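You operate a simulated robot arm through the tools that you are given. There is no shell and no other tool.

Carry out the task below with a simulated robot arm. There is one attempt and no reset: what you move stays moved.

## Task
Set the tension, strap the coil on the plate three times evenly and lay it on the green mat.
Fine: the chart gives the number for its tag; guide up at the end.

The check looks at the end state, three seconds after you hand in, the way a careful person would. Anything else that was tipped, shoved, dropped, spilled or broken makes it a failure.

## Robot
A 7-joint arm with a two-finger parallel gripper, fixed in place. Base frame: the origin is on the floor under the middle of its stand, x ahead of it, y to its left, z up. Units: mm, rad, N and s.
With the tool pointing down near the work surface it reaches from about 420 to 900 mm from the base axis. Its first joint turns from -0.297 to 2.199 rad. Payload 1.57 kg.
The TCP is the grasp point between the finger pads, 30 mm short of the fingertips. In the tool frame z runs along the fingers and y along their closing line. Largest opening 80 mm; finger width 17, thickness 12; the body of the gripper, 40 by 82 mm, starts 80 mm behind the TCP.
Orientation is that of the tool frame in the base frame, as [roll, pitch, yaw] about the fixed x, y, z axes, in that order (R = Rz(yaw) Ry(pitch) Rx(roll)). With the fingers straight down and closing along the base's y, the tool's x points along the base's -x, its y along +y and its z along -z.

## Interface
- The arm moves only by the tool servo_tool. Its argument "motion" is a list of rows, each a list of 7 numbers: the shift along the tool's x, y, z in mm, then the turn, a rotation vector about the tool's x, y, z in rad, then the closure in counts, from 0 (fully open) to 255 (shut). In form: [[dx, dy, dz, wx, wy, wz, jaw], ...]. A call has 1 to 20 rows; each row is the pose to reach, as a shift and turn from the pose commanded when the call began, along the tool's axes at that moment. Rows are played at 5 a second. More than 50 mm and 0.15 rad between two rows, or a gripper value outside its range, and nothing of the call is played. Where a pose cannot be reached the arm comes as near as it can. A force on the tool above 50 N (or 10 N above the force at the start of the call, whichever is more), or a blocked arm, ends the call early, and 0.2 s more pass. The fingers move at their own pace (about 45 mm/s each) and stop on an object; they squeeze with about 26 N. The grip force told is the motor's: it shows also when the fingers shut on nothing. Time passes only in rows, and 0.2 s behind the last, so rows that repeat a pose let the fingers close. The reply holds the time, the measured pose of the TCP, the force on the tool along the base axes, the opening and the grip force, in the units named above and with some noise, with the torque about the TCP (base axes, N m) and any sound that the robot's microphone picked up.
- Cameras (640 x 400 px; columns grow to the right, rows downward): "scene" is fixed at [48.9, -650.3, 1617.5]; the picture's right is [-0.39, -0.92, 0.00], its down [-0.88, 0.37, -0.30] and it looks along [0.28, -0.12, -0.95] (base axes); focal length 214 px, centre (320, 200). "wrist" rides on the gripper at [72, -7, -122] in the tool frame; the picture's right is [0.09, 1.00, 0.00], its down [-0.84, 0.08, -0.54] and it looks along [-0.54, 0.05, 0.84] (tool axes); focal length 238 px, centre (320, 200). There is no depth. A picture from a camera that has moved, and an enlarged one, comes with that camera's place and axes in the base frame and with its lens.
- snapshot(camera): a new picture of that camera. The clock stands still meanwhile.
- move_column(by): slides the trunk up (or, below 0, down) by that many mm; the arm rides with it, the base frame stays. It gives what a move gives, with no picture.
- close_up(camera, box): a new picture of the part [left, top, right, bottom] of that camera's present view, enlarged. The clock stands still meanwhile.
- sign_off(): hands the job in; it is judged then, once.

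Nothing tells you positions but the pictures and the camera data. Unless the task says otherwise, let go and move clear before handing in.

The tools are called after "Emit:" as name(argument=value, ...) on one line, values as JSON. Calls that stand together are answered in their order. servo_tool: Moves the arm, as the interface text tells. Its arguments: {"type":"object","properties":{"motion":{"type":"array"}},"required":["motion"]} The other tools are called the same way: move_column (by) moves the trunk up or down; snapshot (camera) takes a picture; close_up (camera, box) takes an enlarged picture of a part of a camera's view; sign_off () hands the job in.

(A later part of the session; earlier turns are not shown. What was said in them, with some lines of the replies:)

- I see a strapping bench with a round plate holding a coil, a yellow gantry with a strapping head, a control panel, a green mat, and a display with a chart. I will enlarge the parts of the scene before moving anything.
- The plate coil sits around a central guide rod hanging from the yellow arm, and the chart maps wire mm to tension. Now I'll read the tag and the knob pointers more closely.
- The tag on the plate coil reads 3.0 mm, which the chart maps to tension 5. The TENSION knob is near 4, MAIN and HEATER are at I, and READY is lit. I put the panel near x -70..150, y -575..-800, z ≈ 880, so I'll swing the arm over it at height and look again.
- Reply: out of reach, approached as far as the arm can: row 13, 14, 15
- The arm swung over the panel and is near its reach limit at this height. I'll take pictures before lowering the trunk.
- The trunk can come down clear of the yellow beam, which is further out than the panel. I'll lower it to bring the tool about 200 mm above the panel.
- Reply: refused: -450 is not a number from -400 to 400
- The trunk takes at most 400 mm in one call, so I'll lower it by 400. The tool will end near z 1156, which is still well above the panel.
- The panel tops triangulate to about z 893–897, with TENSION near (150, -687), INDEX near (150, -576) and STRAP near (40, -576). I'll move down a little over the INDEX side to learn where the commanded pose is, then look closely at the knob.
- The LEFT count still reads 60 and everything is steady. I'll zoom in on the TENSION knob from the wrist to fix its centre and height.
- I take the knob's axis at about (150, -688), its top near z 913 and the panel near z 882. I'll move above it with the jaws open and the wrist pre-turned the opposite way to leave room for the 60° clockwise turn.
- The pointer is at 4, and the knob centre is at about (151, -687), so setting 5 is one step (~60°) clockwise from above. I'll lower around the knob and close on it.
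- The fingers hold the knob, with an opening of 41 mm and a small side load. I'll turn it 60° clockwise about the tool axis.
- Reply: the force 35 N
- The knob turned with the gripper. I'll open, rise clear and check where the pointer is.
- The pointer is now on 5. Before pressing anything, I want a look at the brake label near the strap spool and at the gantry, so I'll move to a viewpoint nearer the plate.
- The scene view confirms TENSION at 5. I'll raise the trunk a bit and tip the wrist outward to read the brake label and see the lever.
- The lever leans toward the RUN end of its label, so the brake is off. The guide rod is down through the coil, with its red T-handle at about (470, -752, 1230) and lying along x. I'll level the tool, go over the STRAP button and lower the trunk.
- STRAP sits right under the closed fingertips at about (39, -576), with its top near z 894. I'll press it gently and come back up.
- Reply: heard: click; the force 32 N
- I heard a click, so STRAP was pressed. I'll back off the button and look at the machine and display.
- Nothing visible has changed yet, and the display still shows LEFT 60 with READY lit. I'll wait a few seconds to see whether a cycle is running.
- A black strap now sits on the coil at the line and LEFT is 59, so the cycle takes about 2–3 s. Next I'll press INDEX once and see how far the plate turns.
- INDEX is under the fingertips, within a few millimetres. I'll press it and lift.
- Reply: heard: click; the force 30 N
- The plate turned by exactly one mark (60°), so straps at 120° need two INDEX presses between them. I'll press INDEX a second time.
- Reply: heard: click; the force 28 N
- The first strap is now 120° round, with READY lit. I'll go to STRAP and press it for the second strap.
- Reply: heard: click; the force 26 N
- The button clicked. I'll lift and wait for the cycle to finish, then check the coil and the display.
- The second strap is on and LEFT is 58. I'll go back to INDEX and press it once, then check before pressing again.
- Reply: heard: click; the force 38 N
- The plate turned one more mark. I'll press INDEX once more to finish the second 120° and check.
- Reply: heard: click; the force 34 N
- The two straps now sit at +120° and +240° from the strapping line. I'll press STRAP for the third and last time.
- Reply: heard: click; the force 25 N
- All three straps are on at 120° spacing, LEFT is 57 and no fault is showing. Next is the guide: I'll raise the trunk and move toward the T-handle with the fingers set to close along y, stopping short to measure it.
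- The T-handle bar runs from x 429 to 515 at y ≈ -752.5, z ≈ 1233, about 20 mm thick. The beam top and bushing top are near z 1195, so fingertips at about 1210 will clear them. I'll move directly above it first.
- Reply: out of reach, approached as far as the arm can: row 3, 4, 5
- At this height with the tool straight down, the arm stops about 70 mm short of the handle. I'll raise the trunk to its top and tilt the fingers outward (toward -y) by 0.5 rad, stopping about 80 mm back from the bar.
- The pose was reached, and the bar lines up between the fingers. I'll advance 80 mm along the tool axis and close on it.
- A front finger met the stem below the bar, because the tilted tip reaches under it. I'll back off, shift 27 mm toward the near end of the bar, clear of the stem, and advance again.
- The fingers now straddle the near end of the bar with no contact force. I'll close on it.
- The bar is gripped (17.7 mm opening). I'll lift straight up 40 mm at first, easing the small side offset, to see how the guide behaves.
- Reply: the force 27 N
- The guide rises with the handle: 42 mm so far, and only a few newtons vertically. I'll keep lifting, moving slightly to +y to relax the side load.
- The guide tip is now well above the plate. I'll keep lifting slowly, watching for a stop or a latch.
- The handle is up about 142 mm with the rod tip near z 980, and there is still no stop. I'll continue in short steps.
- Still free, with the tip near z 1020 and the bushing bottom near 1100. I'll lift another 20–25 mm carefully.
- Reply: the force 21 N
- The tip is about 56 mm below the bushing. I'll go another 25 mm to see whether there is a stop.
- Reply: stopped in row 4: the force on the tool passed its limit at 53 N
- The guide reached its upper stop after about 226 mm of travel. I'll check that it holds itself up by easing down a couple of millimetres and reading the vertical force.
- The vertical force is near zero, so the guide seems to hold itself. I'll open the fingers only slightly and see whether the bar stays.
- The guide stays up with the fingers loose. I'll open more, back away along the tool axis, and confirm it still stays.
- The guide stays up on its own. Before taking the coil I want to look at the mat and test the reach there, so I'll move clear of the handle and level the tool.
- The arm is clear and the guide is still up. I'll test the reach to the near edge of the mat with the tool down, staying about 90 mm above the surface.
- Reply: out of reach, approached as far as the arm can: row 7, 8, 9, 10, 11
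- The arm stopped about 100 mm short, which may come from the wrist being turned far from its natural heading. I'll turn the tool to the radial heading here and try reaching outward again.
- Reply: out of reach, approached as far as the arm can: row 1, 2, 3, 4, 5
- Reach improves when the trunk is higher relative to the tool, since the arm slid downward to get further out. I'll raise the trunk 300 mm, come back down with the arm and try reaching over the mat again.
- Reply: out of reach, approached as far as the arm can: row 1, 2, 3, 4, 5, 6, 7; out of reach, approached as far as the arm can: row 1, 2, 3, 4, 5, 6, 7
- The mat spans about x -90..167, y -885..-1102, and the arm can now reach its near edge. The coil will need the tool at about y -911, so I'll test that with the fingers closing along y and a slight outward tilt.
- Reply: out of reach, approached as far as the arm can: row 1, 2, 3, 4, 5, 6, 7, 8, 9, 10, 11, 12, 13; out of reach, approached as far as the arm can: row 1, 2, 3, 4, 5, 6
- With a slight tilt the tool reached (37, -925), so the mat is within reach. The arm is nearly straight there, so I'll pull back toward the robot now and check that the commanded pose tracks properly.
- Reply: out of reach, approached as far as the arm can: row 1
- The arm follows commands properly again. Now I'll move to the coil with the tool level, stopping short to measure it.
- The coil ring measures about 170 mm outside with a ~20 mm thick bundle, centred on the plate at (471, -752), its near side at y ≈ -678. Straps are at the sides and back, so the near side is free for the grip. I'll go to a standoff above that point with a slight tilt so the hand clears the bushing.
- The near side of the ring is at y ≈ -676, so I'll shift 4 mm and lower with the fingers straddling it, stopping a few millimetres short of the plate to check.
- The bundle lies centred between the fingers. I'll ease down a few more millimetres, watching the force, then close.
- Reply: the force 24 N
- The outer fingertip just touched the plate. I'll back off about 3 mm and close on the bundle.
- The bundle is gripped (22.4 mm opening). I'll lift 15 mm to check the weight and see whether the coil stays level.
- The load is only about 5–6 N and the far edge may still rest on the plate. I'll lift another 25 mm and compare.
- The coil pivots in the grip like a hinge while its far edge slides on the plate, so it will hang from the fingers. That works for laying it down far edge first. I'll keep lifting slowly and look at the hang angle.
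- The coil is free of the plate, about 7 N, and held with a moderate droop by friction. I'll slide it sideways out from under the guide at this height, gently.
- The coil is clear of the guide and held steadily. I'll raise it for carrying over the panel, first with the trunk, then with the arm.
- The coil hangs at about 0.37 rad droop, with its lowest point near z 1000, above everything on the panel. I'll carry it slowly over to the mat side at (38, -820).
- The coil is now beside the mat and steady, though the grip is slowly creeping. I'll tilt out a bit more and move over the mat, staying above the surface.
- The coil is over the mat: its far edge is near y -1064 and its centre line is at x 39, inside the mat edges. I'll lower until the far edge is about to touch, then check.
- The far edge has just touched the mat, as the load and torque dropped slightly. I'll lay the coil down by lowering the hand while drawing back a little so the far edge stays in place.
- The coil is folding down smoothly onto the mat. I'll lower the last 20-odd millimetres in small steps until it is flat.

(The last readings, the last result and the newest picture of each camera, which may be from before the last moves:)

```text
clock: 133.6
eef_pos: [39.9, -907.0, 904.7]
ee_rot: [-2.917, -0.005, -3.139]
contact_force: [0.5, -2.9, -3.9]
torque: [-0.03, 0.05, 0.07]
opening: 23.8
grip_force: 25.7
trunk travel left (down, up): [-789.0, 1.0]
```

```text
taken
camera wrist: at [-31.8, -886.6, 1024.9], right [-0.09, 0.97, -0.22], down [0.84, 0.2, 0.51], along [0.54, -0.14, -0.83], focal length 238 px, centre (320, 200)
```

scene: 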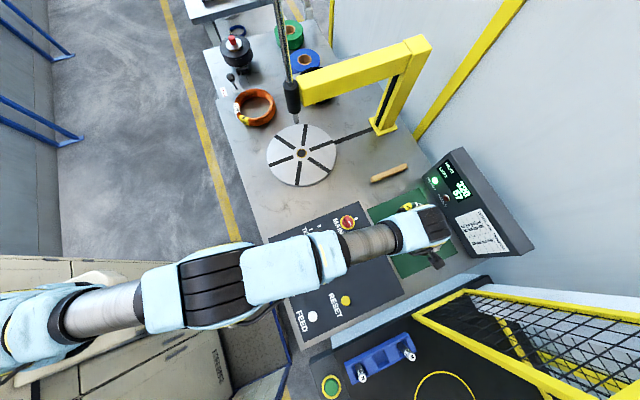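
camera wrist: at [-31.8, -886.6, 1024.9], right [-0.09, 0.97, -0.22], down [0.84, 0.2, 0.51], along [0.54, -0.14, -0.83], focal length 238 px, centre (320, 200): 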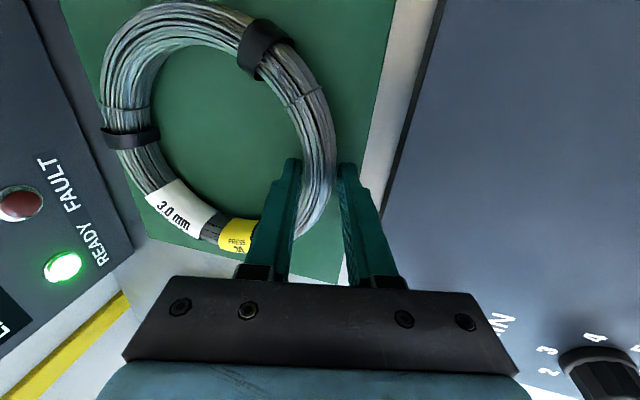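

The coil is nearly flat and the grip still carries about half its weight. I'll ease down a few more millimetres.

Emit:
servo_tool(motion=[[0, 0.5, 1.5, 0, 0, 0, 255], [0, 1, 3, 0, 0, 0, 255], [0, 1.2, 4.5, 0, 0, 0, 255], [0, 1.2, 4.5, 0, 0, 0, 255]])

```text
clock: 134.6
eef_pos: [39.7, -905.9, 898.2]
ee_rot: [-2.92, -0.006, 3.141]
contact_force: [1.1, -0.3, -1.7]
torque: [0.22, 0.33, 0.0]
opening: 23.4
grip_force: 26.4
trunk travel left (down, up): [-789.0, 1.0]
```

Emit:
servo_tool(motion=[[0, 0, 1, 0, 0, 0, 255], [0, 0, 2, 0, 0, 0, 255], [0, 0, 2, 0, 0, 0, 255]])

Emit:
close_up(camera="wrist", box=[240, 100, 400, 260])

```text
clock: 135.4
eef_pos: [39.4, -907.4, 898.1]
ee_rot: [-2.917, -0.005, -3.139]
contact_force: [0.8, 12.8, 12.7]
torque: [0.6, 0.04, 0.06]
opening: 23.4
grip_force: 25.9
trunk travel left (down, up): [-789.0, 1.0]
```

```text
2.50 times, centred on (320, 180) of wrist
camera zoom: at [-32.0, -885.9, 1019.3], right [-0.09, 0.97, -0.22], down [0.84, 0.2, 0.51], along [0.54, -0.14, -0.83], focal length 596 px, centre (320, 250)
```

zoom: 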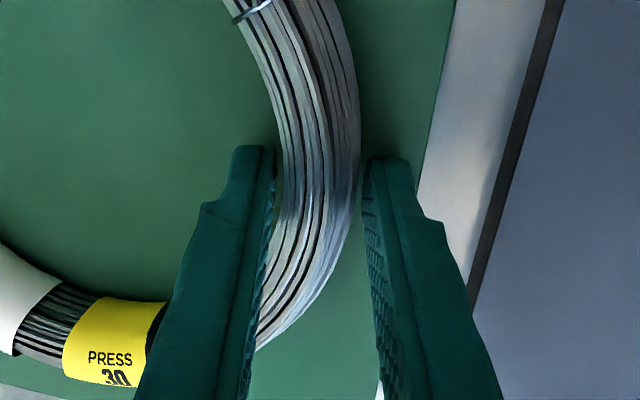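

The coil rests on the mat now. I'll relieve the contact by a couple of millimetres and open the fingers gradually.

Emit:
servo_tool(motion=[[0, 0, -2, 0, 0, 0, 255], [0, 0, -2, 0, 0, 0, 178], [0, 0, -2.5, 0, 0, 0, 168], [0, 0, -3, 0, 0, 0, 158], [0, 0, -3.5, 0, 0, 0, 148], [0, 0, -4.5, 0, 0, 0, 135], [0, 0, -5, 0, 0, 0, 125], [0, 0, -5, 0, 0, 0, 125]])

Emit:
snapshot(camera="wrist")

```text
clock: 137.2
eef_pos: [39.2, -906.6, 901.0]
ee_rot: [-2.917, -0.005, -3.14]
contact_force: [0.0, 0.1, 0.6]
torque: [0.01, 0.01, 0.02]
opening: 40.9
grip_force: 0.0
trunk travel left (down, up): [-789.0, 1.0]
```

```text
taken
camera wrist: at [-32.8, -887.2, 1022.5], right [-0.09, 0.97, -0.22], down [0.84, 0.2, 0.51], along [0.54, -0.14, -0.83], focal length 238 px, centre (320, 200)
```

wrist: 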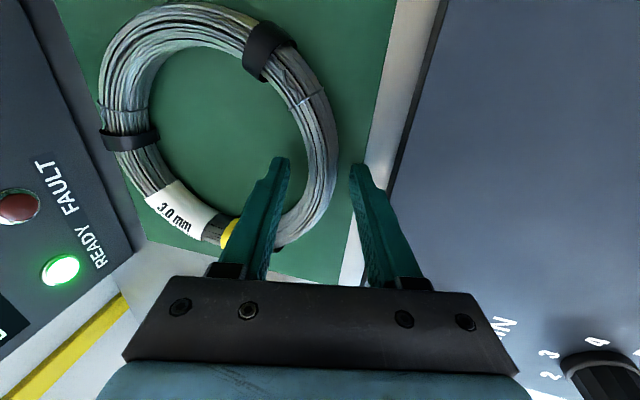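

The fingers are free of the coil. I'll withdraw straight back along the tool axis, then move away and inspect.

Emit:
servo_tool(motion=[[0, 0, -12, 0, 0, 0, 125], [0, 0, -30, 0, 0, 0, 125], [0, 0, -60, 0, 0, 0, 125], [0, 0, -95, 0, 0, 0, 125], [0, 0, -130, 0, 0, 0, 125], [0, 0, -130, 0, 0, 0, 125]])

Emit:
snapshot(camera="wrist")

Emit:
servo_tool(motion=[[0, 40, 0, -0.05, 0, 0, 125], [0, 80, 0, -0.1, 0, 0, 125], [0, 120, 0, -0.15, 0, 0, 125], [0, 160, 0, -0.22, 0, 0, 125], [-20, 200, 0, -0.22, 0, 0, 125], [-40, 240, 0, -0.22, 0, 0, 125], [-60, 280, 0, -0.22, 0, 0, 125], [-60, 320, 0, -0.22, 0, 0, 125], [-60, 350, 0, -0.22, 0, 0, 125], [-60, 350, 0, -0.22, 0, 0, 125]])

Emit:
snapshot(camera="scene")

Emit:
close_up(camera="scene", box=[350, 170, 480, 290])

```text
clock: 138.6
eef_pos: [39.2, -877.0, 1029.2]
ee_rot: [-2.919, -0.006, -3.139]
contact_force: [0.5, 0.7, -0.1]
torque: [0.03, 0.02, 0.0]
opening: 40.6
grip_force: 0.0
trunk travel left (down, up): [-789.0, 1.0]
```

```text
taken
camera wrist: at [-33.4, -857.2, 1151.4], right [-0.09, 0.97, -0.22], down [0.84, 0.2, 0.51], along [0.54, -0.14, -0.83], focal length 238 px, centre (320, 200)
```

wrist: 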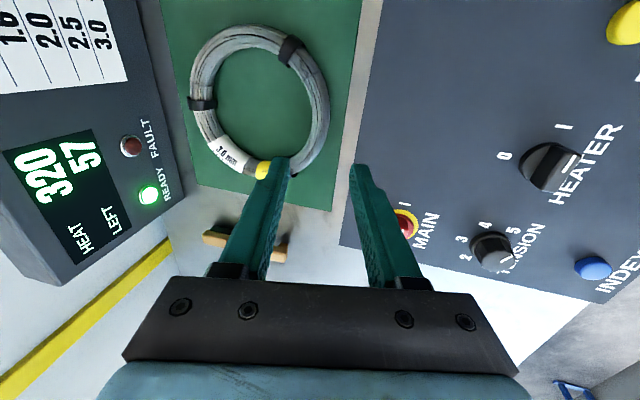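

```text
clock: 140.8
eef_pos: [97.6, -536.5, 952.4]
ee_rot: [-3.139, -0.007, 3.14]
contact_force: [-0.7, 0.4, -0.1]
torque: [0.01, -0.03, -0.02]
opening: 40.9
grip_force: 0.0
trunk travel left (down, up): [-789.0, 1.0]
```

```text
taken
```

scene: 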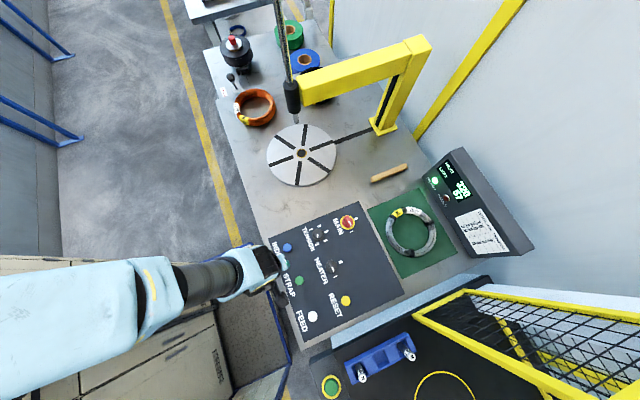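

```text
3.33 times, centred on (415, 230) of scene
camera zoom: at [48.9, -650.3, 1617.5], right [-0.39, -0.92, 0.0], down [-0.88, 0.37, -0.3], along [0.28, -0.12, -0.95], focal length 715 px, centre (3, 100)
```

zoom: 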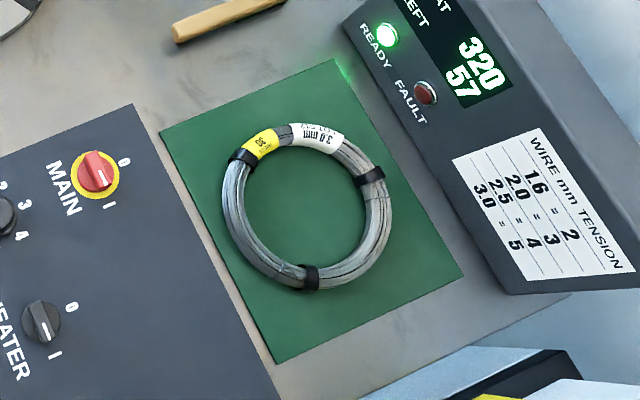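

The coil lies flat and fully on the green mat with three evenly spaced straps. I'll raise the arm clear of the panel and check the guide, the knob and the display one last time.

Emit:
servo_tool(motion=[[0, 20, -30, 0, 0, 0, 125], [0, 45, -65, 0, 0, 0, 125], [0, 70, -100, 0, 0, 0, 125], [0, 95, -130, 0, 0, 0, 125], [0, 110, -150, 0, 0, 0, 125], [0, 110, -150, 0, 0, 0, 125]])

Emit:
snapshot(camera="scene")

Emit:
close_up(camera="scene", box=[255, 0, 355, 190])

Emit:
close_up(camera="scene", box=[260, 200, 410, 330])

Emit:
close_up(camera="scene", box=[370, 140, 510, 260])

```text
clock: 142.2
eef_pos: [101.8, -424.5, 1102.2]
ee_rot: [-3.138, -0.006, -3.14]
contact_force: [0.4, -0.6, -0.2]
torque: [0.0, -0.01, 0.01]
opening: 40.8
grip_force: 0.0
trunk travel left (down, up): [-789.0, 1.0]
```

```text
taken
```

scene: 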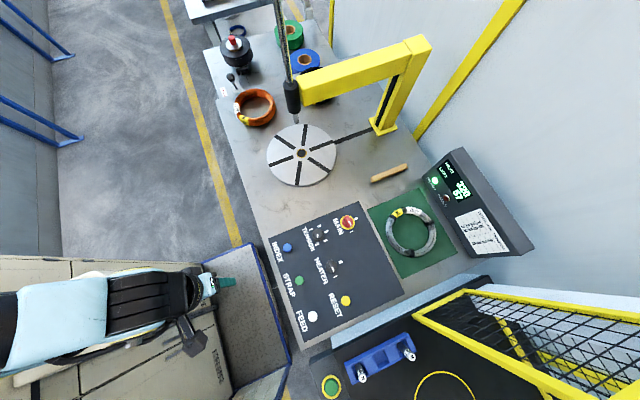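

```text
2.11 times, centred on (305, 95) of scene
camera zoom: at [48.9, -650.3, 1617.5], right [-0.39, -0.92, 0.0], down [-0.88, 0.37, -0.3], along [0.28, -0.12, -0.95], focal length 452 px, centre (352, 421)
```

zoom: 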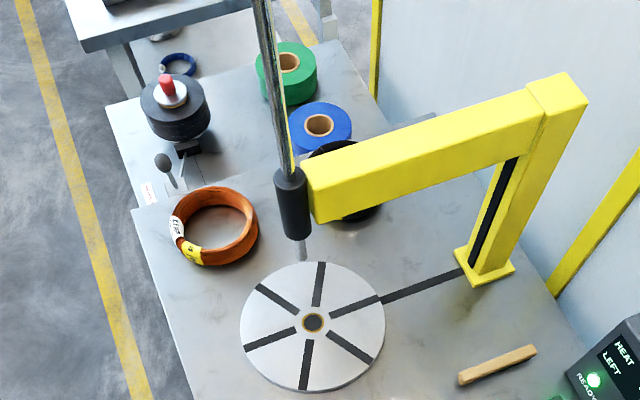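

```text
3.08 times, centred on (335, 265) of scene
camera zoom: at [48.9, -650.3, 1617.5], right [-0.39, -0.92, 0.0], down [-0.88, 0.37, -0.3], along [0.28, -0.12, -0.95], focal length 660 px, centre (274, 0)
```

zoom: 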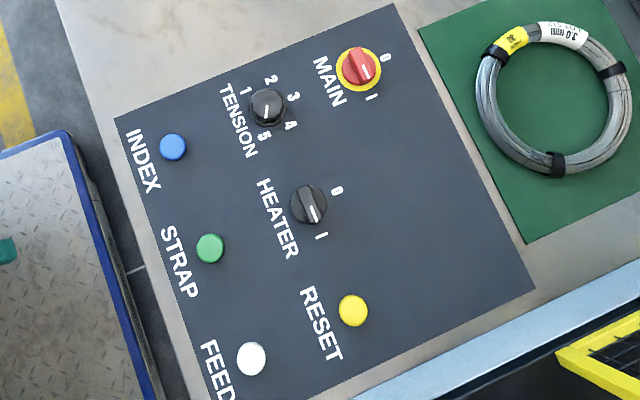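

```text
3.33 times, centred on (440, 200) of scene
camera zoom: at [48.9, -650.3, 1617.5], right [-0.39, -0.92, 0.0], down [-0.88, 0.37, -0.3], along [0.28, -0.12, -0.95], focal length 715 px, centre (-80, 200)
```

zoom: 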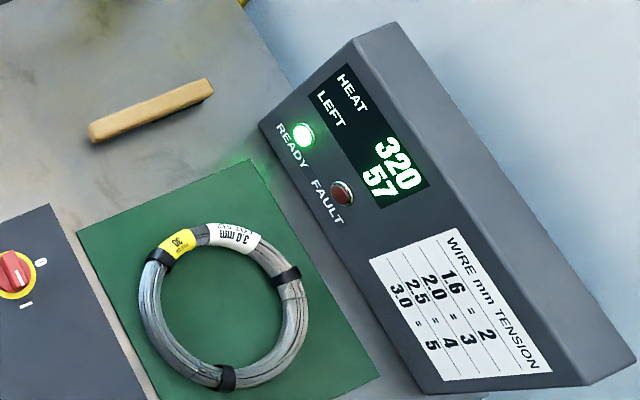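

Everything checks out:
- **Coil:** flat on the green mat, with three straps 120° apart.
- **Tension:** the knob is at 5, matching the 3.0 mm tag on the chart.
- **Guide:** up and holding by itself.
- **Display:** READY is lit with no fault.
- **Surroundings:** nothing else was moved, and the arm is clear with the gripper empty.

I'm handing the job in.

Emit:
sign_off()

```text
The job is handed in.
```

The coil from the plate is strapped and lying flat on the green mat, and I've handed the job in. I don't have the result of the check yet.

- **Tension:** the coil's tag reads 3.0 mm, which the chart gives as 5. I turned the TENSION knob from 4 to 5 before strapping.
- **Straps:** there are three, 120° apart. The machine's LEFT count went from 60 to 57 and no fault showed.
- **Guide:** it is raised to its upper stop. It was still up in the last picture, about a minute after I let go.
- **Surroundings:** the last pictures show the other coils, the wooden stick and the panel switches as they were. The arm is clear and the gripper is empty.

The second strap sits on the edge of the coil's yellow "PRESS 30" label. The 120° spacing from the first strap put it there.
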